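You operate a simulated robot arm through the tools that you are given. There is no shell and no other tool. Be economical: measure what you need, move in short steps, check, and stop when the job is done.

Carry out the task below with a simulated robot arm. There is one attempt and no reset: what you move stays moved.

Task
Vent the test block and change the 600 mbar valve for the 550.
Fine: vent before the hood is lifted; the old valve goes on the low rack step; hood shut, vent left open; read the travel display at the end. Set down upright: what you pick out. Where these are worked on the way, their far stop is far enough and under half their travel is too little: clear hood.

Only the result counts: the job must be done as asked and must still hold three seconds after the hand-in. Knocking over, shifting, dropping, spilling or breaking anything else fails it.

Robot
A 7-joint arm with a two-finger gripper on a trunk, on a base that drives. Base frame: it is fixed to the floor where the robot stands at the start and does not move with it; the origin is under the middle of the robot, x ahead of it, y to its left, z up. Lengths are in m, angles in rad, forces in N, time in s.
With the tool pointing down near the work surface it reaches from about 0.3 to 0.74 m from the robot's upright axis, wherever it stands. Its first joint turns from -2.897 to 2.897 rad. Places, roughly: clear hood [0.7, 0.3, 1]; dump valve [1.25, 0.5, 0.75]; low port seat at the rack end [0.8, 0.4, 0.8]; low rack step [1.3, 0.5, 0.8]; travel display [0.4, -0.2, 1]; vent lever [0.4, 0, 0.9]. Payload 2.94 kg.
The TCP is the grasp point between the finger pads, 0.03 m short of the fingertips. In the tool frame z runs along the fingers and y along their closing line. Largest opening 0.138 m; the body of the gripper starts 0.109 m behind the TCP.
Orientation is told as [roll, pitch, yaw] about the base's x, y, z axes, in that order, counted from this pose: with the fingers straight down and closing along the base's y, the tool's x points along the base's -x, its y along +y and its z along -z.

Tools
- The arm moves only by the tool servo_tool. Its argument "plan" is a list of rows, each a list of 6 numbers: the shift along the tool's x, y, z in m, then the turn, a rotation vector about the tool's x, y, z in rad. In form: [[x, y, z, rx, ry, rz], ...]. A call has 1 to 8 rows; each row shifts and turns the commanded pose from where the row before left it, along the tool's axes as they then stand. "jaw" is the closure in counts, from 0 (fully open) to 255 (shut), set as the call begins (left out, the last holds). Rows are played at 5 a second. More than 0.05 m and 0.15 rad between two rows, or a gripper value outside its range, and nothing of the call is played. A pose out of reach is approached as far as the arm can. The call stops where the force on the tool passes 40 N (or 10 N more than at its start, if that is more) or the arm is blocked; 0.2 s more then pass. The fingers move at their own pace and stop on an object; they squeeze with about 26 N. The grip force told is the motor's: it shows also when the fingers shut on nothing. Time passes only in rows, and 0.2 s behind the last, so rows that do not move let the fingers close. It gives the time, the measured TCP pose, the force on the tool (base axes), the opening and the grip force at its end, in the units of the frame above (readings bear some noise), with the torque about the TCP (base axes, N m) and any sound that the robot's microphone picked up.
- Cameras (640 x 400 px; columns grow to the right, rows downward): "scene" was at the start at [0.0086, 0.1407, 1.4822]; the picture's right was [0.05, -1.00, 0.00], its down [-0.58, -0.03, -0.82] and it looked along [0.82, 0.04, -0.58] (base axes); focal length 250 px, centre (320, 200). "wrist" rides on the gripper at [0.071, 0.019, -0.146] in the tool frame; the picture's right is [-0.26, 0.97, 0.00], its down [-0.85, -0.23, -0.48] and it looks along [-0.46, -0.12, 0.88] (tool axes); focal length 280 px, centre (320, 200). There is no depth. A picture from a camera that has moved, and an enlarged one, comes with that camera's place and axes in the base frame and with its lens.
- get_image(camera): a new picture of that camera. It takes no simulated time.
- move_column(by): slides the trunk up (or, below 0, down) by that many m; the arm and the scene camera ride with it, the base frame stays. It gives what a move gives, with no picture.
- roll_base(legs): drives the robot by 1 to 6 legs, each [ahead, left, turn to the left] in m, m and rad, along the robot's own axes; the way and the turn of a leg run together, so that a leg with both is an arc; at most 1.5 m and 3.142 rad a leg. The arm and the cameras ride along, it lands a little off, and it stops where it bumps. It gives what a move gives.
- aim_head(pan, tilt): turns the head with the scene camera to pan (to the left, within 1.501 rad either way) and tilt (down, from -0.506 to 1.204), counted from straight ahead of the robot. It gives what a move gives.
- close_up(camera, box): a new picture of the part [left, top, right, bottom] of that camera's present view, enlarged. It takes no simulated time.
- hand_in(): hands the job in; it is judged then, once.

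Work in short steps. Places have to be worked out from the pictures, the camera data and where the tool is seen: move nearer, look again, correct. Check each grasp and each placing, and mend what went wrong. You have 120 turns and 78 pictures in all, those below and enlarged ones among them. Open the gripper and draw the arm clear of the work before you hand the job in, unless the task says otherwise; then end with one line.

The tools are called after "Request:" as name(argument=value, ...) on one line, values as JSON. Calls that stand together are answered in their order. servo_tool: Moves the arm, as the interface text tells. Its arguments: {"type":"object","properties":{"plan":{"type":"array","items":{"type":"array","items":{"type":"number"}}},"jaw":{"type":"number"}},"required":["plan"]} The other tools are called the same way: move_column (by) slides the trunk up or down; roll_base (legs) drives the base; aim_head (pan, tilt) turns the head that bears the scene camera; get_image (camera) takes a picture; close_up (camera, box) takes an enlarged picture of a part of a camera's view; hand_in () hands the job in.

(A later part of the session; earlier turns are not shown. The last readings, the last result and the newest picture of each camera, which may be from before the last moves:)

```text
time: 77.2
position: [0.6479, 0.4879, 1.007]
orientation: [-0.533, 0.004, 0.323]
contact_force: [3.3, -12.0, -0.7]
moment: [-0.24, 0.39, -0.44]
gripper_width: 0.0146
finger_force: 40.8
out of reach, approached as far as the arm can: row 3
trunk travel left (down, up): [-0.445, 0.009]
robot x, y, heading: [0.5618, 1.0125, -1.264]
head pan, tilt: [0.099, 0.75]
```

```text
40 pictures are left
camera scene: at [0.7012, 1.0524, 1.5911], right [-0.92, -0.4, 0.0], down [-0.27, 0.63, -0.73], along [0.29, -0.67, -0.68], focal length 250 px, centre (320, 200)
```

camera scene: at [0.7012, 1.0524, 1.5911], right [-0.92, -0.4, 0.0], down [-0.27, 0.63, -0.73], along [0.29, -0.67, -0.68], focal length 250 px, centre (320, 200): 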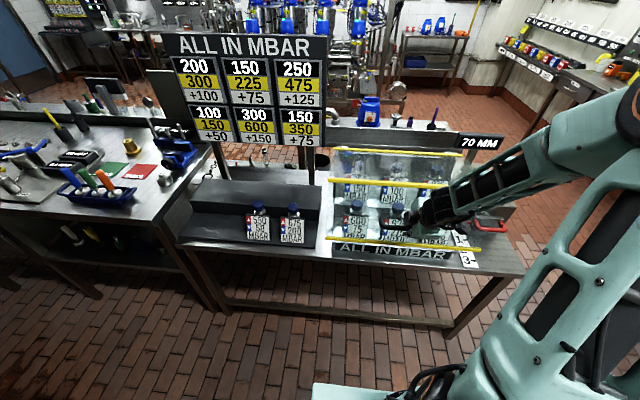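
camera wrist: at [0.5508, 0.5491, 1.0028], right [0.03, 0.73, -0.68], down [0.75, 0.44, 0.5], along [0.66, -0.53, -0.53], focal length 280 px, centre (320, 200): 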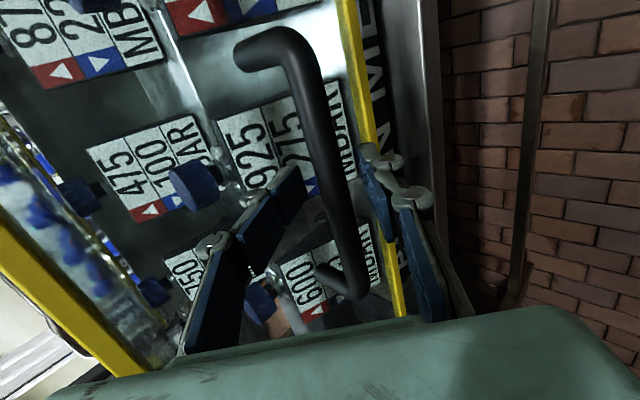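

The hood is rising. The reach limit hit on the tilt; I continue the arc without turning the tool.

Request:
servo_tool(plan=[[0, -0.0196, -0.0336, 0, 0, 0], [0, -0.0229, -0.0315, 0, 0, 0]])

```text
time: 77.5
position: [0.6479, 0.4879, 1.0113]
orientation: [-0.534, 0.005, 0.319]
contact_force: [3.1, -12.1, -10.8]
moment: [0.17, -0.36, -0.13]
gripper_width: 0.0143
finger_force: 40.5
out of reach, approached as far as the arm can: row 1
trunk travel left (down, up): [-0.445, 0.009]
robot x, y, heading: [0.5662, 1.0136, -1.259]
head pan, tilt: [0.099, 0.75]
stopped in row 1: the force on the tool passed its limit at 50 N (the readings are from after the stop); the commanded pose is now the measured one
```

Straight up was refused at this tilt, though 45° at greater height worked before. I tilt back toward 45° as I lift.

Request:
servo_tool(plan=[[0, 0, 0, 0.12, 0, 0], [0, -0.0112, -0.0165, 0.06, 0, 0], [0, -0.013, -0.0145, 0.06, 0, 0]])

```text
time: 78.3
position: [0.6468, 0.49, 1.0488]
orientation: [-0.77, 0.006, 0.321]
contact_force: [3.2, -11.5, -13.1]
moment: [0.04, -0.21, -0.3]
gripper_width: 0.014
finger_force: 41.1
trunk travel left (down, up): [-0.445, 0.009]
robot x, y, heading: [0.5618, 1.0118, -1.258]
head pan, tilt: [0.099, 0.75]
```

That works. I continue the arc at 45°, slightly inward.

Request:
servo_tool(plan=[[0, -0.0322, -0.0223, 0, 0, 0], [0, -0.0323, -0.0214, 0, 0, 0], [0, -0.0342, -0.0181, 0, 0, 0]])

Request:
get_image(camera="scene")

```text
time: 79.1
position: [0.6533, 0.4724, 1.1635]
orientation: [-0.771, 0.006, 0.32]
contact_force: [-12.9, 33.6, -2.3]
moment: [0.1, 0.29, -0.78]
gripper_width: 0.0146
finger_force: 40.4
trunk travel left (down, up): [-0.445, 0.009]
robot x, y, heading: [0.5627, 1.0132, -1.26]
head pan, tilt: [0.099, 0.75]
```

```text
39 pictures are left
camera scene: at [0.6981, 1.0606, 1.5909], right [-0.92, -0.4, 0.0], down [-0.27, 0.62, -0.73], along [0.29, -0.67, -0.68], focal length 250 px, centre (320, 200)
```

scene: 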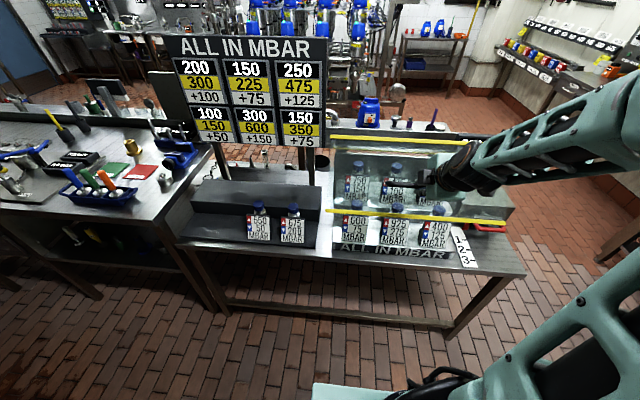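

Opened about 36°. The force is outward, so I correct the arc outward a bit and keep lifting.

Request:
servo_tool(plan=[[0, -0.0345, -0.0187, 0, 0, 0], [0, -0.0372, -0.0123, 0, 0, 0], [0, -0.0382, -0.0086, 0, 0, 0]])

```text
time: 79.9
position: [0.6691, 0.4187, 1.27]
orientation: [-0.777, 0.006, 0.321]
contact_force: [-7.3, 9.7, -5.9]
moment: [0.22, -0.73, 0.1]
gripper_width: 0.0143
finger_force: 40.7
trunk travel left (down, up): [-0.445, 0.009]
robot x, y, heading: [0.5644, 1.0118, -1.256]
head pan, tilt: [0.099, 0.75]
```

About 54° open and smooth; I continue.

Request:
servo_tool(plan=[[0, -0.0389, -0.0044, 0, 0, 0], [0, -0.0392, -0.0004, 0, 0, 0], [0, -0.039, 0.0035, 0, 0, 0]])

Request:
get_image(camera="scene")

```text
time: 80.7
position: [0.6948, 0.3368, 1.3553]
orientation: [-0.778, 0.003, 0.32]
contact_force: [-9.2, 0.6, -4.0]
moment: [0.38, -0.58, -0.08]
gripper_width: 0.0142
finger_force: 40.9
trunk travel left (down, up): [-0.445, 0.009]
robot x, y, heading: [0.5656, 1.0106, -1.257]
head pan, tilt: [0.099, 0.75]
```

```text
38 pictures are left
camera scene: at [0.6985, 1.0538, 1.5909], right [-0.92, -0.4, 0.0], down [-0.27, 0.63, -0.73], along [0.29, -0.67, -0.68], focal length 250 px, centre (320, 200)
```

scene: 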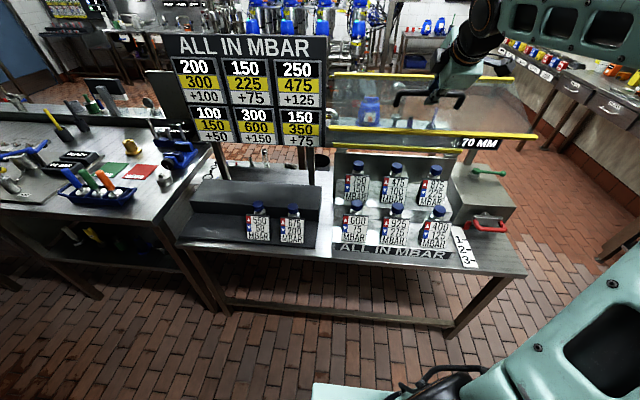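

Hood is about 72° open. I continue toward its far stop.

Request:
servo_tool(plan=[[0, -0.0384, 0.0078, 0, 0, 0], [0, -0.0374, 0.0117, 0, 0, 0], [0, -0.0361, 0.0153, 0, 0, 0]])

```text
time: 81.5
position: [0.7261, 0.2402, 1.4083]
orientation: [-0.786, 0.005, 0.315]
contact_force: [-10.4, 0.5, 13.0]
moment: [0.11, -0.21, -0.82]
gripper_width: 0.0161
finger_force: 40.9
trunk travel left (down, up): [-0.445, 0.009]
robot x, y, heading: [0.5612, 1.0129, -1.262]
head pan, tilt: [0.099, 0.75]
```

Now about 89° open; a bit further to find the stop.

Request:
servo_tool(plan=[[0, -0.0345, 0.0187, 0, 0, 0], [0, -0.0325, 0.0219, 0, 0, 0]])

Request:
get_image(camera="scene")

```text
time: 82.1
position: [0.7488, 0.2102, 1.4061]
orientation: [-0.768, 0.004, 0.329]
contact_force: [7.6, 1.3, -11.6]
moment: [0.11, -0.97, -0.07]
gripper_width: 0.014
finger_force: 37.4
out of reach, approached as far as the arm can: row 1, 2
trunk travel left (down, up): [-0.445, 0.009]
robot x, y, heading: [0.5626, 1.0107, -1.257]
head pan, tilt: [0.099, 0.75]
```

```text
37 pictures are left
camera scene: at [0.703, 1.0532, 1.5901], right [-0.92, -0.4, 0.0], down [-0.28, 0.63, -0.73], along [0.29, -0.67, -0.68], focal length 250 px, centre (320, 200)
```

scene: 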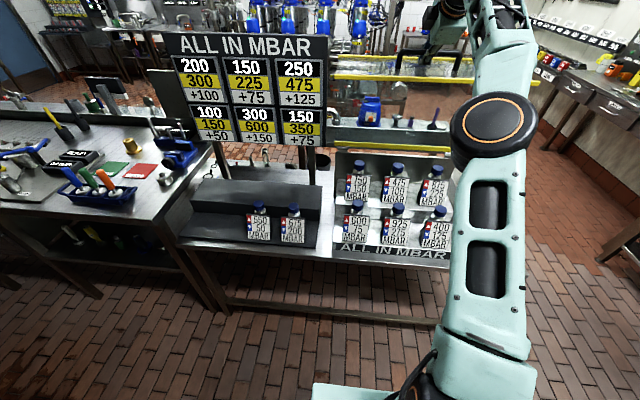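

Reach is limiting at ~94°. I drive the base forward 8 cm while holding, to carry the hood past upright.

Request:
roll_base(legs=[[0.08, 0, 0]])

```text
time: 83.2
position: [0.7676, 0.1374, 1.4175]
orientation: [-0.787, 0.008, 0.323]
contact_force: [9.0, -2.9, 30.2]
moment: [0.6, -0.39, -0.55]
gripper_width: 0.0137
finger_force: 37.2
trunk travel left (down, up): [-0.445, 0.009]
robot x, y, heading: [0.5885, 0.9347, -1.249]
head pan, tilt: [0.099, 0.75]
```

About 105° open with weight probably just past upright. I ease a little further to feel for the stop.

Request:
servo_tool(plan=[[0, -0.01, 0.016, 0, 0, 0], [0, -0.01, 0.018, 0, 0, 0]])

```text
time: 83.9
position: [0.7725, 0.1253, 1.4103]
orientation: [-0.812, 0.003, 0.319]
contact_force: [0.5, 0.3, 16.7]
moment: [0.6, -0.55, -0.52]
gripper_width: 0.0133
finger_force: 37.3
out of reach, approached as far as the arm can: row 1, 2
trunk travel left (down, up): [-0.445, 0.009]
robot x, y, heading: [0.589, 0.9355, -1.258]
head pan, tilt: [0.099, 0.75]
stopped in row 2: the force on the tool passed its limit at 47 N (the readings are from after the stop); the commanded pose is now the measured one
```

It resisted at 47 N, likely the stop. I open the jaws in place and see whether the hood stays.

Request:
servo_tool(plan=[[0, 0, 0, 0, 0, 0], [0, 0, 0, 0, 0, 0]], jaw=200)

Request:
get_image(camera="wrist")

Request:
get_image(camera="scene")

```text
time: 84.5
position: [0.7756, 0.1242, 1.4025]
orientation: [-0.801, 0.007, 0.324]
contact_force: [-0.6, -0.1, 2.9]
moment: [0.01, 0.05, 0.0]
gripper_width: 0.0335
finger_force: 0.1
trunk travel left (down, up): [-0.445, 0.009]
robot x, y, heading: [0.5887, 0.9322, -1.257]
head pan, tilt: [0.099, 0.75]
```

```text
36 pictures are left
camera wrist: at [0.67, 0.2119, 1.4922], right [0.03, 0.72, -0.69], down [0.75, 0.44, 0.49], along [0.66, -0.54, -0.53], focal length 280 px, centre (320, 200)
```

wrist: 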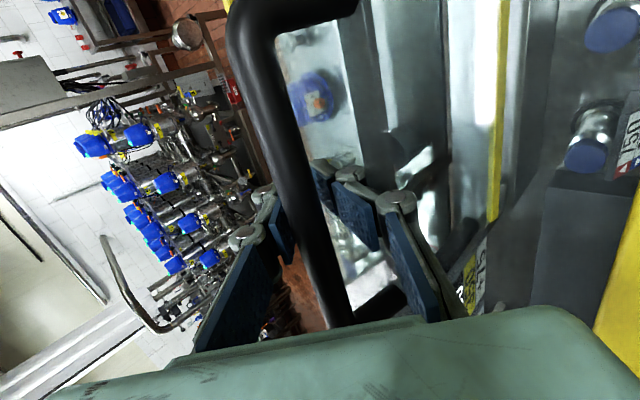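

```text
35 pictures are left
camera scene: at [0.7248, 0.979, 1.5905], right [-0.92, -0.4, 0.0], down [-0.27, 0.62, -0.73], along [0.29, -0.67, -0.68], focal length 250 px, centre (320, 200)
```

scene: 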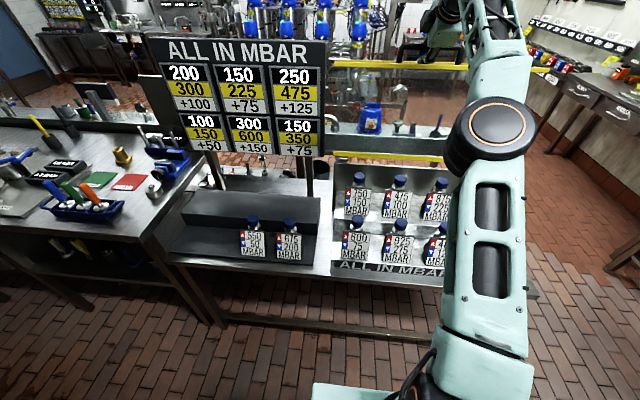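

The hood stays. I open wider and back out along the tool axis.

Request:
servo_tool(plan=[[0, 0, 0, 0, 0, 0], [0, 0, -0.02, 0, 0, 0], [0, 0, -0.02, 0, 0, 0], [0, 0, -0.02, 0, 0, 0]], jaw=150)

Request:
get_image(camera="wrist")

```text
time: 85.5
position: [0.7617, 0.1634, 1.4472]
orientation: [-0.801, 0.005, 0.321]
contact_force: [-0.7, 0.2, 0.6]
moment: [-0.01, -0.02, -0.04]
gripper_width: 0.057
finger_force: 0.1
trunk travel left (down, up): [-0.445, 0.009]
robot x, y, heading: [0.586, 0.9362, -1.258]
head pan, tilt: [0.099, 0.75]
```

```text
34 pictures are left
camera wrist: at [0.6574, 0.2527, 1.5362], right [0.03, 0.72, -0.69], down [0.75, 0.44, 0.49], along [0.66, -0.54, -0.52], focal length 280 px, centre (320, 200)
```

wrist: 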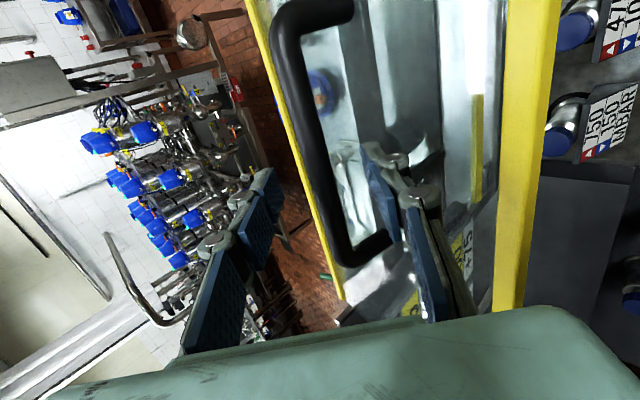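

Bar is free of the fingers. I back out farther up and away before moving off.

Request:
servo_tool(plan=[[0, -0.01, -0.03, 0, 0, 0], [0, -0.01, -0.03, 0, 0, 0], [0, 0, -0.03, 0, 0, 0]])

Request:
roll_base(legs=[[-0.25, 0, 0]])

Request:
get_image(camera="scene")

```text
time: 86.3
position: [0.7454, 0.2143, 1.5244]
orientation: [-0.803, 0.005, 0.322]
contact_force: [-0.8, 0.1, -0.3]
moment: [-0.01, -0.05, 0.01]
gripper_width: 0.057
finger_force: 0.0
trunk travel left (down, up): [-0.445, 0.009]
robot x, y, heading: [0.5908, 0.9372, -1.256]
head pan, tilt: [0.099, 0.75]
```

```text
time: 88.1
position: [0.6694, 0.4521, 1.5231]
orientation: [-0.804, 0.004, 0.322]
contact_force: [0.0, -0.6, -0.1]
moment: [-0.04, -0.04, -0.03]
gripper_width: 0.0568
finger_force: 0.0
trunk travel left (down, up): [-0.445, 0.009]
robot x, y, heading: [0.5088, 1.1748, -1.254]
head pan, tilt: [0.099, 0.75]
```

```text
33 pictures are left
camera scene: at [0.647, 1.218, 1.5907], right [-0.92, -0.4, 0.0], down [-0.27, 0.62, -0.73], along [0.29, -0.67, -0.68], focal length 250 px, centre (320, 200)
```

scene: 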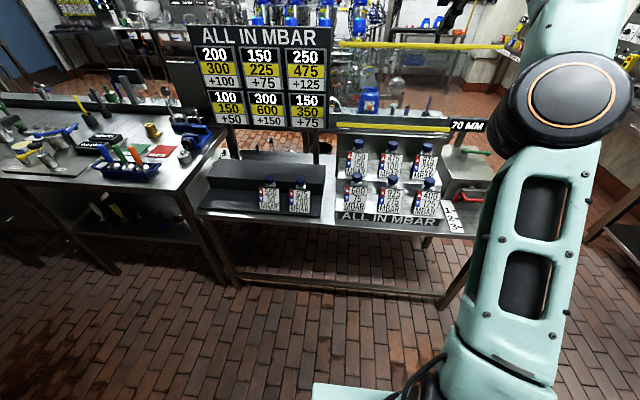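

The hood holds open. I bring the arm back and down and straighten the tool to vertical.

Request:
servo_tool(plan=[[0, 0.047, 0, 0, 0, 0], [0, 0.047, 0, 0, 0, 0], [0, 0.047, 0, 0, 0, 0], [0, 0.047, 0, 0, 0, 0], [0, 0.0, 0, -0.134, 0, 0], [0, 0, 0, -0.134, 0, 0], [0, 0, 0, -0.134, 0, 0], [0, 0, 0, -0.134, 0, 0]])

Request:
servo_tool(plan=[[0, 0, 0, -0.134, 0, 0], [0, 0, 0, -0.134, 0, 0], [0, 0, 0, 0, 0, 0.143], [0, 0, 0, 0, 0, 0.143], [0, 0, 0, 0, 0, 0.143], [0, 0, 0, 0, 0, 0.143], [0, 0, 0, 0, 0, 0.143], [0, 0, 0, 0, 0, 0.143]])

Request:
servo_tool(plan=[[0, 0, 0, 0, 0, 0.143], [0, 0, 0, 0, 0, 0.143], [0, 0, 0, 0, 0, 0.143], [0, 0, 0, 0, 0, 0.143], [0, 0, 0, 0, 0, 0.143]])

```text
time: 89.9
position: [0.6284, 0.573, 1.3871]
orientation: [-0.262, 0.006, 0.324]
contact_force: [0.2, -0.1, 0.5]
moment: [0.06, 0.0, 0.02]
gripper_width: 0.057
finger_force: 0.0
trunk travel left (down, up): [-0.445, 0.009]
robot x, y, heading: [0.5123, 1.1765, -1.252]
head pan, tilt: [0.099, 0.75]
```

```text
time: 91.7
position: [0.6157, 0.5902, 1.3725]
orientation: [-0.003, 0.006, -0.536]
contact_force: [-0.3, 0.1, -1.2]
moment: [0.01, 0.0, 0.0]
gripper_width: 0.057
finger_force: 0.0
out of reach, approached as far as the arm can: row 2
trunk travel left (down, up): [-0.445, 0.009]
robot x, y, heading: [0.5101, 1.1731, -1.256]
head pan, tilt: [0.099, 0.75]
```

```text
time: 92.9
position: [0.6151, 0.59, 1.3733]
orientation: [-0.004, 0.001, -1.252]
contact_force: [0.3, 0.6, -0.2]
moment: [0.0, -0.01, -0.01]
gripper_width: 0.0567
finger_force: 0.0
trunk travel left (down, up): [-0.445, 0.009]
robot x, y, heading: [0.5087, 1.1758, -1.256]
head pan, tilt: [0.099, 0.75]
```

Tool is vertical, closing along the bench. I pull in and lower, then drive sideways to face between the 600 seat and the rack.

Request:
servo_tool(plan=[[0.03, 0, 0.035, 0, 0, 0], [0.03, 0, 0.035, 0, 0, 0], [0.03, 0, 0.035, 0, 0, 0], [0.03, 0, 0.035, 0, 0, 0]], jaw=80)

Request:
roll_base(legs=[[0, 0.2, 0], [0.22, 0, 0]])

Request:
aim_head(pan=0.0, tilt=0.95)

Request:
get_image(camera="scene")

Request:
get_image(camera="wrist")

```text
time: 93.9
position: [0.5732, 0.7038, 1.2321]
orientation: [-0.006, 0.001, -1.25]
contact_force: [-0.1, 0.3, 0.5]
moment: [-0.03, 0.0, 0.0]
gripper_width: 0.0949
finger_force: 0.0
trunk travel left (down, up): [-0.445, 0.009]
robot x, y, heading: [0.5092, 1.1737, -1.253]
head pan, tilt: [0.099, 0.75]
```

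```text
time: 97.6
position: [0.8346, 0.5508, 1.2318]
orientation: [-0.006, 0.004, -1.245]
contact_force: [1.3, -0.3, 0.9]
moment: [0.01, 0.03, 0.03]
gripper_width: 0.0945
finger_force: 0.0
trunk travel left (down, up): [-0.445, 0.009]
robot x, y, heading: [0.766, 1.021, -1.249]
head pan, tilt: [0.099, 0.75]
```

```text
time: 98.3
position: [0.8344, 0.5506, 1.2331]
orientation: [-0.006, 0.0, -1.243]
contact_force: [-0.1, 0.0, 0.3]
moment: [-0.01, 0.05, 0.01]
gripper_width: 0.0946
finger_force: 0.0
trunk travel left (down, up): [-0.445, 0.009]
robot x, y, heading: [0.7638, 1.023, -1.244]
head pan, tilt: [0.0, 0.949]
```

```text
32 pictures are left
camera scene: at [0.893, 1.0727, 1.5752], right [-0.95, -0.32, 0.0], down [-0.26, 0.77, -0.58], along [0.18, -0.55, -0.81], focal length 250 px, centre (320, 200)
```

scene: 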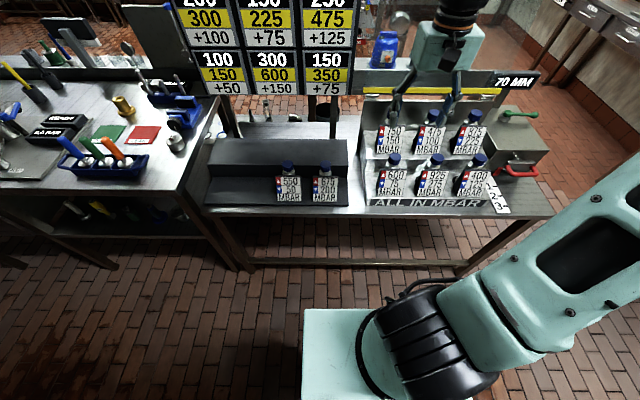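

```text
31 pictures are left
camera wrist: at [0.8299, 0.6236, 1.379], right [1.0, 0.06, -0.01], down [0.06, -0.88, 0.47], along [0.02, -0.47, -0.88], focal length 280 px, centre (320, 200)
```

wrist: 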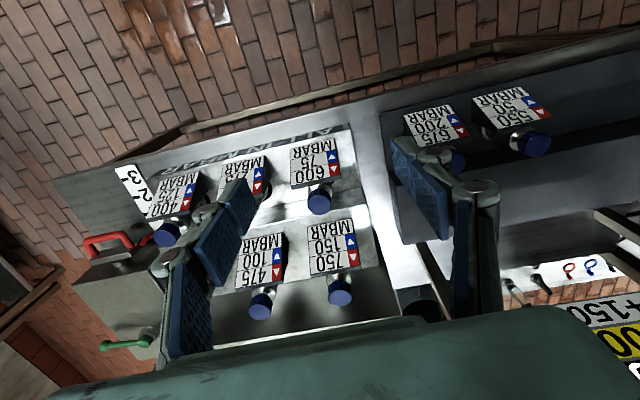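

The 600 cap is at about (0.841, 0.402, 0.957). I move above it and come down part of the way.

Request:
servo_tool(plan=[[-0.036, -0.01, 0.02, 0, 0, 0], [-0.036, -0.01, 0.03, 0, 0, 0], [-0.036, -0.01, 0.03, 0, 0, 0], [-0.035, -0.011, 0.03, 0, 0, 0], [0, 0, 0.04, 0, 0, 0]])

Request:
get_image(camera="wrist")

```text
time: 99.5
position: [0.8399, 0.401, 1.0814]
orientation: [-0.004, 0.003, -1.244]
contact_force: [0.0, 0.5, 0.2]
moment: [-0.02, -0.01, 0.01]
gripper_width: 0.0947
finger_force: 0.1
trunk travel left (down, up): [-0.445, 0.009]
robot x, y, heading: [0.7669, 1.0252, -1.249]
head pan, tilt: [0.0, 0.949]
```

```text
30 pictures are left
camera wrist: at [0.8371, 0.4738, 1.2269], right [1.0, 0.06, -0.01], down [0.06, -0.88, 0.47], along [0.02, -0.47, -0.88], focal length 280 px, centre (320, 200)
```

wrist: 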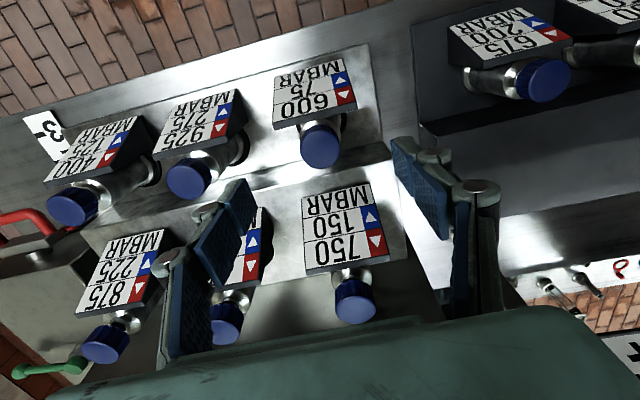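

Lateral alignment is good. I descend 6 cm further and re-measure the cap.

Request:
servo_tool(plan=[[0, 0, 0.03, 0, 0, 0], [0, 0, 0.03, 0, 0, 0]])

Request:
get_image(camera="wrist")

Request:
close_up(camera="scene", box=[350, 80, 510, 220])

```text
time: 100.1
position: [0.8407, 0.4025, 1.0217]
orientation: [-0.006, 0.003, -1.241]
contact_force: [0.3, -0.1, -0.7]
moment: [-0.01, -0.02, -0.01]
gripper_width: 0.0947
finger_force: 0.1
trunk travel left (down, up): [-0.445, 0.009]
robot x, y, heading: [0.767, 1.0236, -1.248]
head pan, tilt: [0.0, 0.949]
```

```text
29 pictures are left
camera wrist: at [0.8376, 0.4754, 1.168], right [1.0, 0.06, -0.01], down [0.06, -0.88, 0.47], along [0.02, -0.47, -0.88], focal length 280 px, centre (320, 200)
```

wrist: 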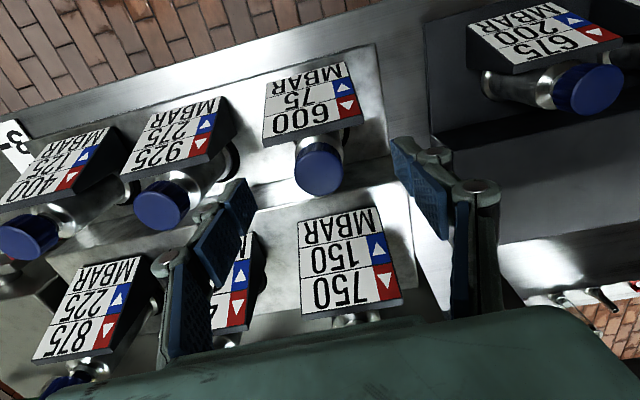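

```text
2.86 times, centred on (430, 150) of scene
camera zoom: at [0.8929, 1.0724, 1.5752], right [-0.95, -0.32, 0.0], down [-0.26, 0.77, -0.58], along [0.18, -0.55, -0.81], focal length 713 px, centre (6, 343)
```

zoom: 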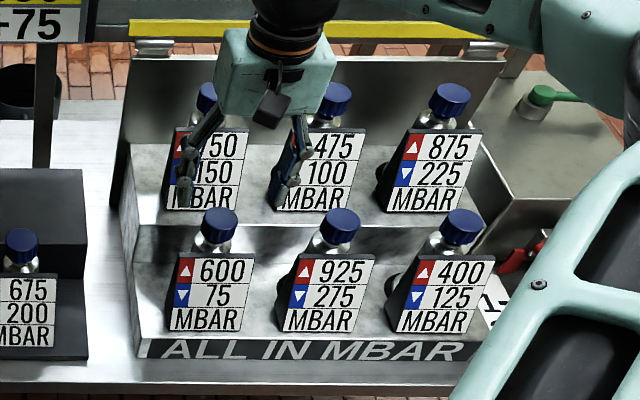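

Best estimate of the cap: (0.841, 0.384, 0.937), diameter about 0.044. I shift 2 cm back and descend half, then check.

Request:
servo_tool(plan=[[-0.0175, -0.0059, 0.01, 0, 0, 0], [0, 0, 0.02, 0, 0, 0]])

Request:
get_image(camera="wrist")

```text
time: 100.7
position: [0.8386, 0.3831, 0.9908]
orientation: [-0.008, 0.001, -1.243]
contact_force: [0.3, -0.2, -0.1]
moment: [0.01, 0.02, 0.0]
gripper_width: 0.0945
finger_force: 0.0
trunk travel left (down, up): [-0.445, 0.009]
robot x, y, heading: [0.767, 1.0214, -1.251]
head pan, tilt: [0.0, 0.949]
```

```text
27 pictures are left
camera wrist: at [0.8357, 0.4563, 1.1371], right [1.0, 0.06, -0.01], down [0.06, -0.88, 0.48], along [0.02, -0.47, -0.88], focal length 280 px, centre (320, 200)
```

wrist: 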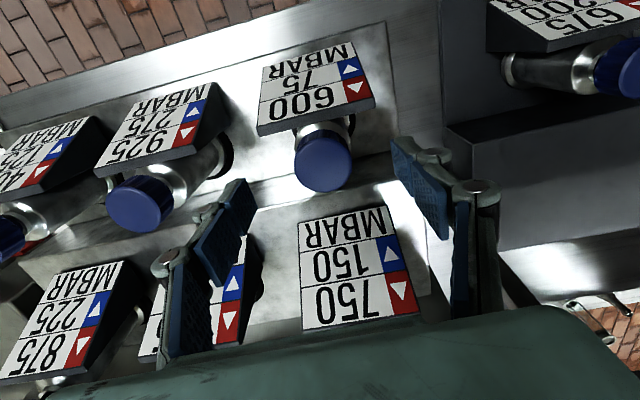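

The cap is nearly under the TCP; another 5 mm back, then down so that the pads span the cap.

Request:
servo_tool(plan=[[-0.006, 0.001, 0.02, 0, 0, 0], [0, 0, 0.02, 0, 0, 0], [0, 0, 0.018, 0, 0, 0]])

Request:
get_image(camera="wrist")

```text
time: 101.5
position: [0.8407, 0.3786, 0.9327]
orientation: [-0.005, 0.004, -1.245]
contact_force: [-0.6, -0.3, 0.0]
moment: [0.01, 0.01, -0.02]
gripper_width: 0.0944
finger_force: 0.0
trunk travel left (down, up): [-0.445, 0.009]
robot x, y, heading: [0.7718, 1.0241, -1.248]
head pan, tilt: [0.0, 0.949]
```

```text
26 pictures are left
camera wrist: at [0.8384, 0.4507, 1.0794], right [1.0, 0.06, -0.01], down [0.06, -0.88, 0.47], along [0.02, -0.47, -0.88], focal length 280 px, centre (320, 200)
```

wrist: 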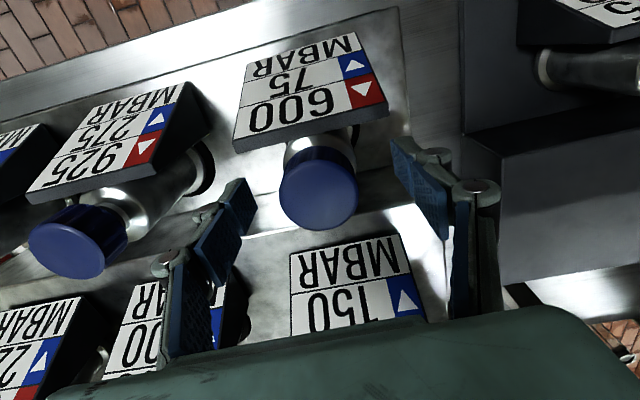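

Cap is centred between the pads with its top at TCP height. I go 8 mm lower and close.

Request:
servo_tool(plan=[[0, 0, 0.008, 0, 0, 0], [0, 0, 0, 0, 0, 0], [0, 0, 0, 0, 0, 0], [0, 0, 0, 0, 0, 0], [0, 0, 0, 0, 0, 0]], jaw=255)

```text
time: 102.7
position: [0.843, 0.3786, 0.9256]
orientation: [-0.006, 0.004, -1.243]
contact_force: [1.1, -0.2, -0.5]
moment: [-0.14, -0.11, 0.01]
gripper_width: 0.0534
finger_force: 26.2
trunk travel left (down, up): [-0.445, 0.009]
robot x, y, heading: [0.7682, 1.02, -1.25]
head pan, tilt: [0.0, 0.949]
```

Gripped at 53 mm width. I lift slowly and look.

Request:
servo_tool(plan=[[0, 0, -0.015, 0, 0, 0], [0, 0, -0.02, 0, 0, 0], [0, 0, -0.03, 0, 0, 0]])

Request:
get_image(camera="wrist")

```text
time: 103.5
position: [0.842, 0.3781, 0.9917]
orientation: [-0.003, 0.002, -1.244]
contact_force: [0.0, 0.1, 0.0]
moment: [-0.01, 0.02, -0.03]
gripper_width: 0.0
finger_force: 26.4
trunk travel left (down, up): [-0.445, 0.009]
robot x, y, heading: [0.7646, 1.0219, -1.249]
head pan, tilt: [0.0, 0.949]
```

```text
25 pictures are left
camera wrist: at [0.8388, 0.4504, 1.1387], right [1.0, 0.06, -0.01], down [0.06, -0.88, 0.48], along [0.02, -0.47, -0.88], focal length 280 px, centre (320, 200)
```

wrist: 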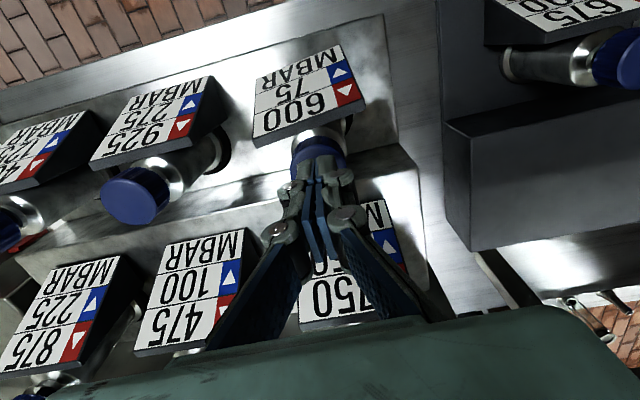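

It only caught the cap's edge; the cap is larger (≈54 mm) and lower: top centre ≈ (0.843, 0.365, 0.905). The valve is still seated. I reopen, correct and go lower.

Request:
servo_tool(plan=[[0, 0, 0, 0, 0, 0], [-0.014, -0.002, 0, 0, 0, 0], [0, 0, 0, 0, 0, 0], [0, 0, 0.025, 0, 0, 0], [0, 0, 0.025, 0, 0, 0]], jaw=55)

Request:
get_image(camera="wrist")

```text
time: 104.7
position: [0.8461, 0.3648, 0.9414]
orientation: [-0.005, 0.001, -1.247]
contact_force: [0.2, 0.4, -0.8]
moment: [0.01, -0.01, -0.03]
gripper_width: 0.1082
finger_force: 0.0
trunk travel left (down, up): [-0.445, 0.009]
robot x, y, heading: [0.7663, 1.0229, -1.245]
head pan, tilt: [0.0, 0.949]
```

```text
24 pictures are left
camera wrist: at [0.8419, 0.4367, 1.0876], right [1.0, 0.06, -0.01], down [0.06, -0.88, 0.48], along [0.02, -0.47, -0.88], focal length 280 px, centre (320, 200)
```

wrist: 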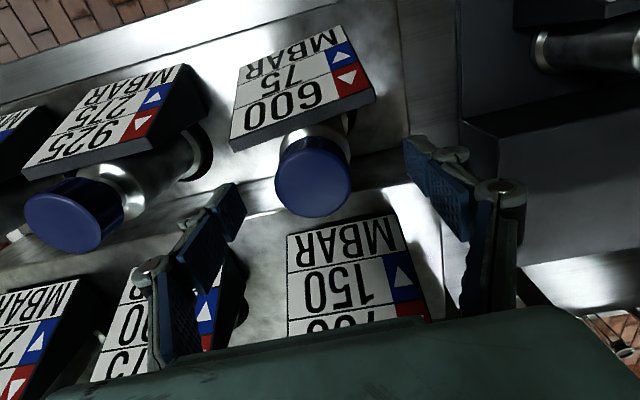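

Triangulating scene and wrist: cap top centre ≈ (0.843, 0.360, 0.922). Small correction, then down 4 cm and close.

Request:
servo_tool(plan=[[-0.0038, -0.0044, 0.013, 0, 0, 0], [0, 0, 0.014, 0, 0, 0], [0, 0, 0.014, 0, 0, 0], [0, 0, 0, 0, 0, 0]])

Request:
servo_tool(plan=[[0, 0, 0, 0, 0, 0], [0, 0, 0, 0, 0, 0], [0, 0, 0, 0, 0, 0], [0, 0, 0, 0, 0, 0]], jaw=255)

Request:
get_image(camera="wrist")

```text
time: 105.7
position: [0.8405, 0.3613, 0.8991]
orientation: [-0.006, 0.002, -1.244]
contact_force: [0.0, -0.9, -0.1]
moment: [-0.01, -0.01, 0.02]
gripper_width: 0.1081
finger_force: 0.1
trunk travel left (down, up): [-0.445, 0.009]
robot x, y, heading: [0.7663, 1.0209, -1.244]
head pan, tilt: [0.0, 0.949]
```

```text
time: 106.7
position: [0.8419, 0.3612, 0.8993]
orientation: [-0.005, 0.003, -1.243]
contact_force: [2.4, 0.6, 0.6]
moment: [0.09, -0.14, -0.1]
gripper_width: 0.0531
finger_force: 25.6
trunk travel left (down, up): [-0.445, 0.009]
robot x, y, heading: [0.7646, 1.0248, -1.251]
head pan, tilt: [0.0, 0.949]
```

```text
23 pictures are left
camera wrist: at [0.8384, 0.4332, 1.0461], right [1.0, 0.06, -0.01], down [0.06, -0.88, 0.48], along [0.02, -0.47, -0.88], focal length 280 px, centre (320, 200)
```

wrist: 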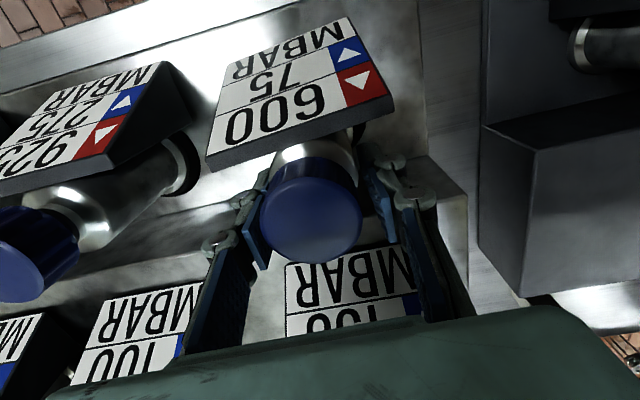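

Cap is well between the pads now (53 mm). I lift slowly.

Request:
servo_tool(plan=[[0, 0, -0.01, 0, 0, 0], [0, 0, -0.015, 0, 0, 0], [0, 0, -0.02, 0, 0, 0], [0, 0, -0.03, 0, 0, 0]])

Request:
get_image(camera="wrist")

```text
time: 107.7
position: [0.841, 0.3618, 0.9749]
orientation: [-0.004, 0.001, -1.245]
contact_force: [-0.7, -0.4, 0.2]
moment: [0.02, 0.0, -0.03]
gripper_width: 0.0001
finger_force: 26.3
trunk travel left (down, up): [-0.445, 0.009]
robot x, y, heading: [0.7666, 1.0223, -1.248]
head pan, tilt: [0.0, 0.949]
```

```text
22 pictures are left
camera wrist: at [0.8376, 0.4347, 1.1212], right [1.0, 0.06, -0.01], down [0.06, -0.88, 0.48], along [0.02, -0.48, -0.88], focal length 280 px, centre (320, 200)
```

wrist: 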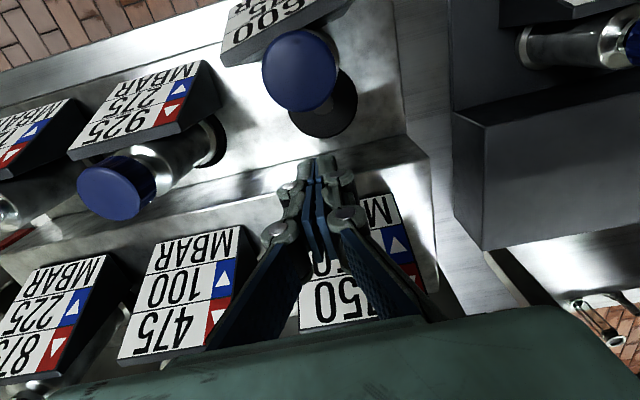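

It slipped again after lifting out; the valve has landed off its port. I look at it from the scene camera.

Request:
close_up(camera="scene", box=[360, 110, 460, 220])

```text
3.64 times, centred on (410, 165) of scene
camera zoom: at [0.893, 1.0731, 1.5751], right [-0.95, -0.32, 0.0], down [-0.26, 0.77, -0.58], along [0.18, -0.55, -0.81], focal length 907 px, centre (-7, 327)
```

zoom: 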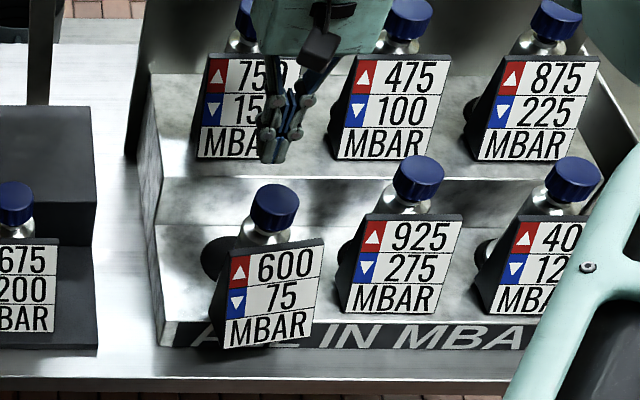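

The 600 valve stands upright on the port block in front of its port, cap around (0.83, 0.423, 0.94). I rise, open, move above it and look.

Request:
servo_tool(plan=[[0, 0, -0.045, 0, 0, 0], [0.031, 0.004, 0, 0, 0, 0], [0.031, 0.0045, 0, 0, 0, 0], [0, 0, 0, 0, 0, 0]], jaw=55)

Request:
get_image(camera="wrist")

```text
time: 108.7
position: [0.8307, 0.4233, 1.0208]
orientation: [-0.005, 0.002, -1.244]
contact_force: [-0.9, -0.1, 0.5]
moment: [0.02, 0.0, -0.02]
gripper_width: 0.1082
finger_force: 0.1
trunk travel left (down, up): [-0.445, 0.009]
robot x, y, heading: [0.7658, 1.0269, -1.248]
head pan, tilt: [0.0, 0.949]
```

```text
20 pictures are left
camera wrist: at [0.8268, 0.4951, 1.1675], right [1.0, 0.06, -0.01], down [0.06, -0.88, 0.48], along [0.02, -0.47, -0.88], focal length 280 px, centre (320, 200)
```

wrist: 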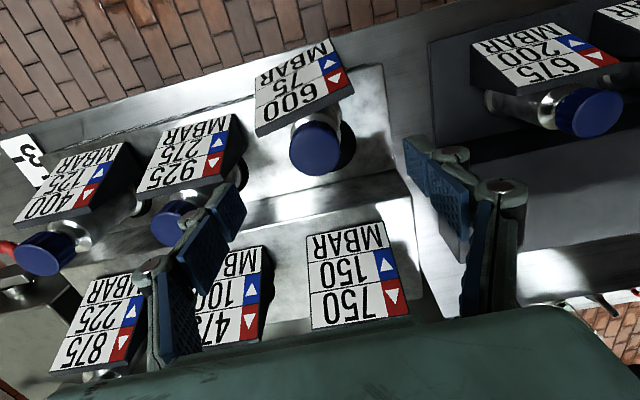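

Both rays put the cap top at (0.83, 0.427, 0.956). I centre, descend so the pads cover the whole cap, and close.

Request:
servo_tool(plan=[[0.004, -0.002, 0.03, 0, 0, 0], [0, 0, 0.035, 0, 0, 0], [0, 0, 0.03, 0, 0, 0], [0, 0, 0, 0, 0, 0]])

Request:
get_image(camera="wrist")

```text
time: 109.7
position: [0.8268, 0.4228, 0.9257]
orientation: [-0.007, 0.0, -1.243]
contact_force: [0.1, 0.0, -0.3]
moment: [-0.02, -0.01, 0.04]
gripper_width: 0.1082
finger_force: 0.0
trunk travel left (down, up): [-0.445, 0.009]
robot x, y, heading: [0.7662, 1.0228, -1.252]
head pan, tilt: [0.0, 0.949]
```

```text
19 pictures are left
camera wrist: at [0.8225, 0.4966, 1.0724], right [1.0, 0.06, -0.01], down [0.06, -0.88, 0.48], along [0.02, -0.47, -0.88], focal length 280 px, centre (320, 200)
```

wrist: 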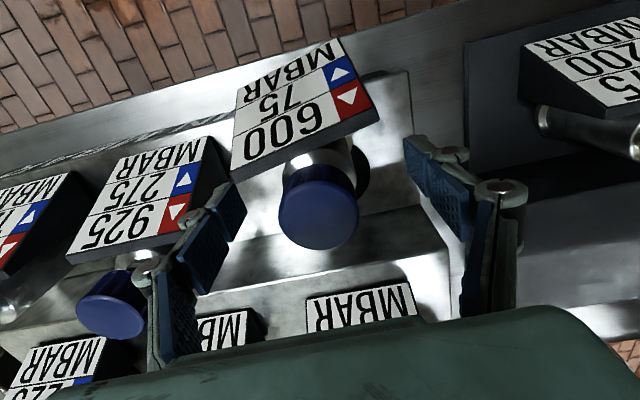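

The geometry now agrees: cap Ø41 mm with top 24 mm above the TCP, and the body below is Ø53 — earlier grips were off-centre on the body. The tool is centred now; I go 3 cm lower onto the body and close.

Request:
servo_tool(plan=[[0, 0, 0.015, 0, 0, 0], [0, 0, 0.015, 0, 0, 0], [0, 0, 0, 0, 0, 0]])

Request:
servo_tool(plan=[[0, 0, 0, 0, 0, 0], [0, 0, 0, 0, 0, 0], [0, 0, 0, 0, 0, 0], [0, 0, 0, 0, 0, 0]], jaw=255)

Request:
servo_tool(plan=[[0, 0, -0.008, 0, 0, 0], [0, 0, -0.01, 0, 0, 0]])

Request:
get_image(camera="wrist")

```text
time: 110.5
position: [0.8261, 0.4244, 0.8976]
orientation: [-0.006, 0.002, -1.245]
contact_force: [-0.1, -0.1, 0.3]
moment: [0.02, -0.04, 0.0]
gripper_width: 0.1082
finger_force: 0.0
trunk travel left (down, up): [-0.445, 0.009]
robot x, y, heading: [0.7637, 1.0217, -1.245]
head pan, tilt: [0.0, 0.949]
```

```text
time: 111.5
position: [0.8266, 0.4246, 0.8977]
orientation: [-0.006, 0.003, -1.245]
contact_force: [2.0, 0.6, 0.4]
moment: [-0.02, -0.32, 0.0]
gripper_width: 0.0534
finger_force: 26.3
trunk travel left (down, up): [-0.445, 0.009]
robot x, y, heading: [0.7641, 1.0219, -1.248]
head pan, tilt: [0.0, 0.949]
```

```text
time: 112.1
position: [0.8264, 0.4251, 0.9125]
orientation: [-0.005, 0.003, -1.244]
contact_force: [-0.1, -0.4, -3.4]
moment: [-0.07, -0.04, -0.03]
gripper_width: 0.0531
finger_force: 26.0
trunk travel left (down, up): [-0.445, 0.009]
robot x, y, heading: [0.7654, 1.0202, -1.249]
head pan, tilt: [0.0, 0.949]
```

```text
18 pictures are left
camera wrist: at [0.8226, 0.4967, 1.0596], right [1.0, 0.06, -0.01], down [0.06, -0.88, 0.47], along [0.02, -0.47, -0.88], focal length 280 px, centre (320, 200)
```

wrist: 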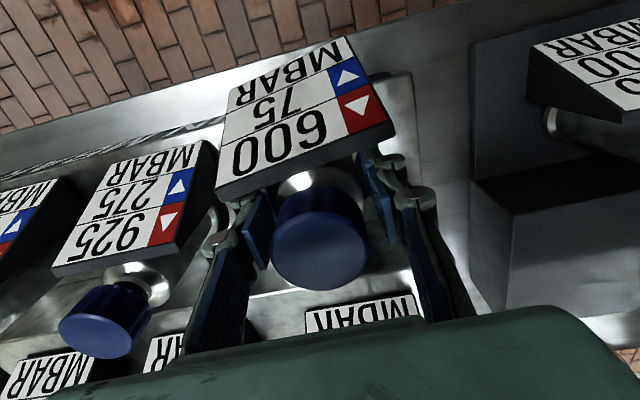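

The valve is held (about 3.4 N weight). I lift it well clear and check it stays.

Request:
servo_tool(plan=[[0, 0, -0.02, 0, 0, 0], [0.01, 0, -0.03, 0, 0, 0], [0.01, 0, -0.03, 0, 0, 0], [0.01, 0, -0.03, 0, 0, 0], [0.01, 0, -0.03, 0, 0, 0]])

Request:
roll_base(legs=[[0, 0.25, 0], [0.04, 0, 0]])

Request:
get_image(camera="scene")

Request:
get_image(camera="wrist")

```text
time: 113.3
position: [0.8159, 0.4611, 1.0537]
orientation: [-0.006, 0.003, -1.246]
contact_force: [-0.1, 0.3, -5.0]
moment: [-0.1, -0.03, 0.02]
gripper_width: 0.0534
finger_force: 25.7
trunk travel left (down, up): [-0.445, 0.009]
robot x, y, heading: [0.7669, 1.0228, -1.25]
head pan, tilt: [0.0, 0.949]
```

```text
time: 116.7
position: [1.0717, 0.5045, 1.0519]
orientation: [-0.005, 0.003, -1.249]
contact_force: [0.4, -1.2, -3.9]
moment: [-0.06, -0.04, 0.04]
gripper_width: 0.0535
finger_force: 25.9
trunk travel left (down, up): [-0.445, 0.009]
robot x, y, heading: [1.0256, 1.0671, -1.253]
head pan, tilt: [0.0, 0.949]
```

```text
17 pictures are left
camera scene: at [1.1532, 1.1151, 1.5752], right [-0.95, -0.31, 0.0], down [-0.25, 0.77, -0.58], along [0.18, -0.55, -0.81], focal length 250 px, centre (320, 200)
```

scene: 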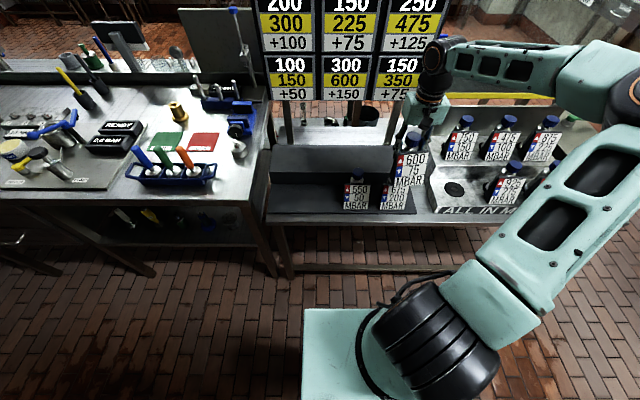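

```text
16 pictures are left
camera wrist: at [1.0691, 0.5767, 1.1993], right [1.0, 0.06, -0.01], down [0.05, -0.88, 0.47], along [0.02, -0.47, -0.88], focal length 280 px, centre (320, 200)
```

wrist: 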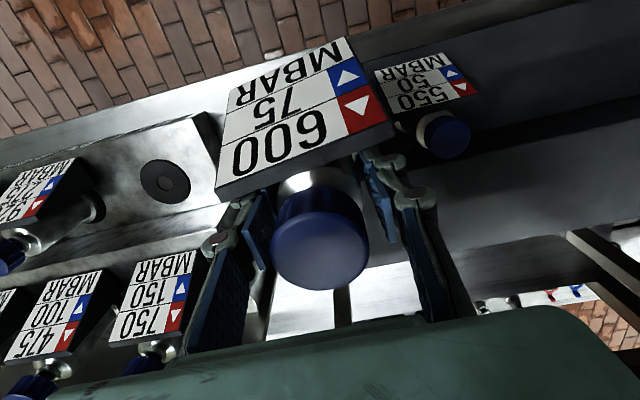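

The 600 is held securely. The 550 stands near (1.213, 0.498); I carry the 600 over to the free part of the low step, about 13 cm beyond it.

Request:
servo_tool(plan=[[-0.0085, 0.0436, 0, 0, 0, 0], [-0.0085, 0.0436, 0, 0, 0, 0], [-0.0085, 0.0436, 0, 0, 0, 0], [-0.0085, 0.0436, 0, 0, 0, 0], [-0.0085, 0.0436, 0, 0, 0, 0], [-0.0085, 0.0434, 0, 0, 0, 0]])

Request:
close_up(camera="scene", box=[250, 90, 450, 230])

Request:
get_image(camera="wrist")

```text
time: 118.1
position: [1.3364, 0.5372, 1.0497]
orientation: [-0.007, 0.004, -1.249]
contact_force: [1.5, -1.0, -4.3]
moment: [-0.07, -0.04, -0.04]
gripper_width: 0.0534
finger_force: 26.6
trunk travel left (down, up): [-0.445, 0.009]
robot x, y, heading: [1.0256, 1.0693, -1.254]
head pan, tilt: [0.0, 0.949]
```

```text
2.86 times, centred on (350, 160) of scene
camera zoom: at [1.1545, 1.1162, 1.575], right [-0.95, -0.31, 0.0], down [-0.25, 0.77, -0.58], along [0.18, -0.55, -0.81], focal length 713 px, centre (234, 314)
```

zoom: 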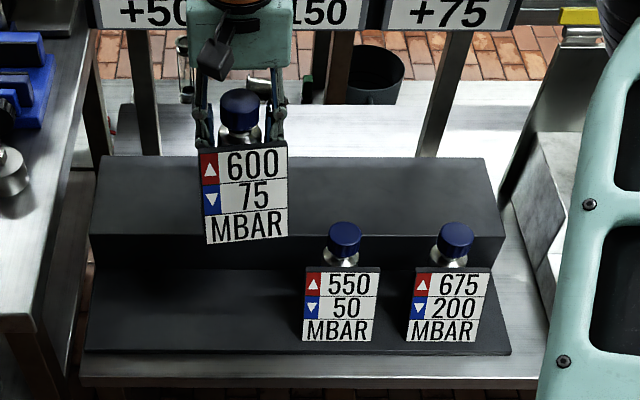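

```text
14 pictures are left
camera wrist: at [1.3329, 0.6098, 1.197], right [1.0, 0.06, -0.01], down [0.05, -0.88, 0.47], along [0.02, -0.47, -0.88], focal length 280 px, centre (320, 200)
```

wrist: 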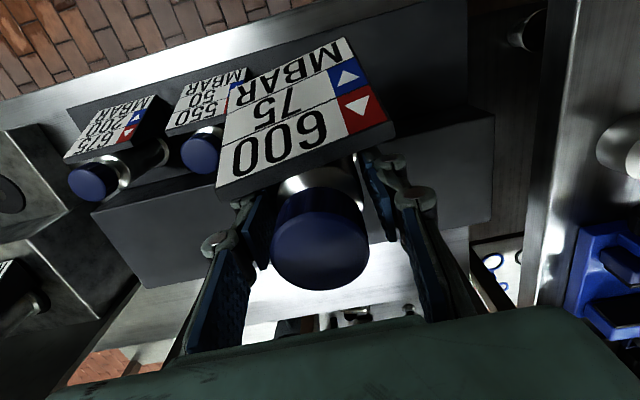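

The 550 cap top is at (1.212, 0.503, 0.91), so the held valve should stand at TCP z≈0.86. I shift 6 mm forward and lower most of the way.

Request:
servo_tool(plan=[[0.006, 0, 0.034, 0, 0, 0], [0, 0, 0.034, 0, 0, 0], [0, 0, 0.034, 0, 0, 0], [0, 0, 0.034, 0, 0, 0], [0, 0, 0.03, 0, 0, 0], [0, 0, 0, 0, 0, 0]])

Request:
servo_tool(plan=[[0, 0, 0.006, 0, 0, 0], [0, 0, 0.005, 0, 0, 0], [0, 0, 0.004, 0, 0, 0]])

Request:
close_up(camera="scene", box=[250, 90, 450, 230])

```text
time: 119.5
position: [1.3301, 0.5438, 0.8854]
orientation: [-0.005, 0.004, -1.25]
contact_force: [0.7, -0.4, -4.3]
moment: [-0.07, -0.02, 0.02]
gripper_width: 0.0533
finger_force: 25.8
trunk travel left (down, up): [-0.445, 0.009]
robot x, y, heading: [1.026, 1.0646, -1.256]
head pan, tilt: [0.0, 0.949]
```

```text
time: 120.3
position: [1.3319, 0.545, 0.8712]
orientation: [-0.005, 0.004, -1.249]
contact_force: [0.8, -0.5, -4.5]
moment: [-0.09, -0.04, -0.02]
gripper_width: 0.0536
finger_force: 25.9
trunk travel left (down, up): [-0.445, 0.009]
robot x, y, heading: [1.0265, 1.0636, -1.257]
head pan, tilt: [0.0, 0.949]
```

```text
2.86 times, centred on (350, 160) of scene
camera zoom: at [1.1533, 1.116, 1.5751], right [-0.95, -0.31, 0.0], down [-0.25, 0.77, -0.58], along [0.18, -0.55, -0.81], focal length 713 px, centre (234, 314)
```

zoom: 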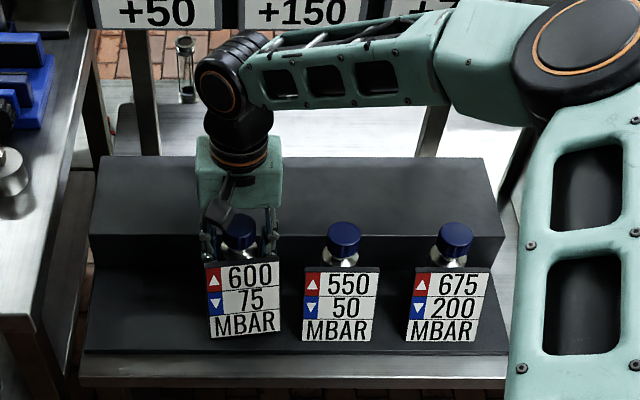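

It is close to the step (card still slightly above its neighbours'). I lower in 4 mm steps until contact shows.

Request:
servo_tool(plan=[[0, 0, 0.004, 0, 0, 0], [0, 0, 0.004, 0, 0, 0]])

Request:
servo_tool(plan=[[0, 0, 0.004, 0, 0, 0], [0, 0, 0.003, 0, 0, 0]])

```text
time: 120.9
position: [1.3329, 0.5428, 0.8625]
orientation: [-0.007, 0.003, -1.25]
contact_force: [-0.5, -0.2, -4.2]
moment: [-0.06, -0.04, 0.0]
gripper_width: 0.0532
finger_force: 25.8
trunk travel left (down, up): [-0.445, 0.009]
robot x, y, heading: [1.0255, 1.0681, -1.257]
head pan, tilt: [0.0, 0.949]
```

```text
time: 121.5
position: [1.3323, 0.5445, 0.8557]
orientation: [-0.006, 0.002, -1.25]
contact_force: [-0.1, -0.2, -4.0]
moment: [0.01, -0.05, 0.02]
gripper_width: 0.0534
finger_force: 26.4
trunk travel left (down, up): [-0.445, 0.009]
robot x, y, heading: [1.0273, 1.0652, -1.263]
head pan, tilt: [0.0, 0.949]
```

Still hanging free; I continue down in small steps.

Request:
servo_tool(plan=[[0, 0, 0.003, 0, 0, 0], [0, 0, 0.003, 0, 0, 0]])

Request:
servo_tool(plan=[[0, 0, 0.003, 0, 0, 0], [0, 0, 0.002, 0, 0, 0]])

```text
time: 122.1
position: [1.3328, 0.5438, 0.8507]
orientation: [-0.007, -0.003, -1.251]
contact_force: [-3.3, -2.1, 16.7]
moment: [-0.16, 0.12, -0.02]
gripper_width: 0.0537
finger_force: 26.1
trunk travel left (down, up): [-0.445, 0.009]
robot x, y, heading: [1.024, 1.0657, -1.254]
head pan, tilt: [0.0, 0.949]
```

```text
time: 122.7
position: [1.3319, 0.545, 0.8454]
orientation: [-0.004, 0.0, -1.248]
contact_force: [-5.9, -4.7, 16.9]
moment: [-0.19, 0.18, -0.01]
gripper_width: 0.0537
finger_force: 26.2
trunk travel left (down, up): [-0.445, 0.009]
robot x, y, heading: [1.0265, 1.0678, -1.255]
head pan, tilt: [0.0, 0.949]
```

Contact (17 N up): it stands on the step. I release and rise.

Request:
servo_tool(plan=[[0, 0, -0.002, 0, 0, 0], [0, 0, 0, 0, 0, 0], [0, 0, 0, 0, 0, 0], [0, 0, -0.03, 0, 0, 0], [0, 0, -0.04, 0, 0, 0], [0, 0, -0.045, 0, 0, 0]], jaw=55)

Request:
close_up(camera="scene", box=[250, 90, 450, 230])

```text
time: 124.1
position: [1.3313, 0.5447, 0.9633]
orientation: [-0.005, 0.001, -1.25]
contact_force: [0.4, 0.0, -0.3]
moment: [0.03, 0.01, -0.03]
gripper_width: 0.1082
finger_force: 0.0
trunk travel left (down, up): [-0.445, 0.009]
robot x, y, heading: [1.0241, 1.0622, -1.255]
head pan, tilt: [0.0, 0.949]
```

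```text
2.86 times, centred on (350, 160) of scene
camera zoom: at [1.1527, 1.117, 1.5751], right [-0.95, -0.31, 0.0], down [-0.25, 0.77, -0.58], along [0.18, -0.55, -0.81], focal length 713 px, centre (234, 314)
```

zoom: 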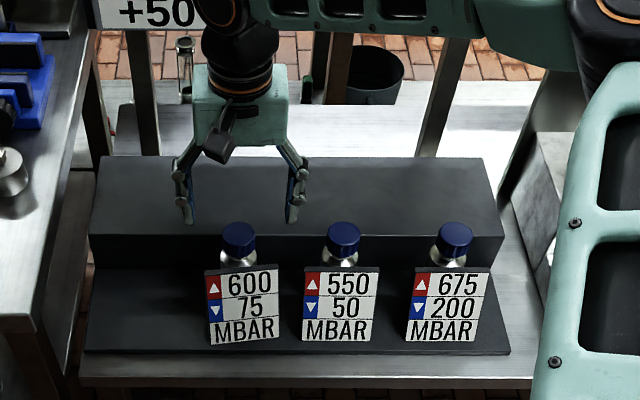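

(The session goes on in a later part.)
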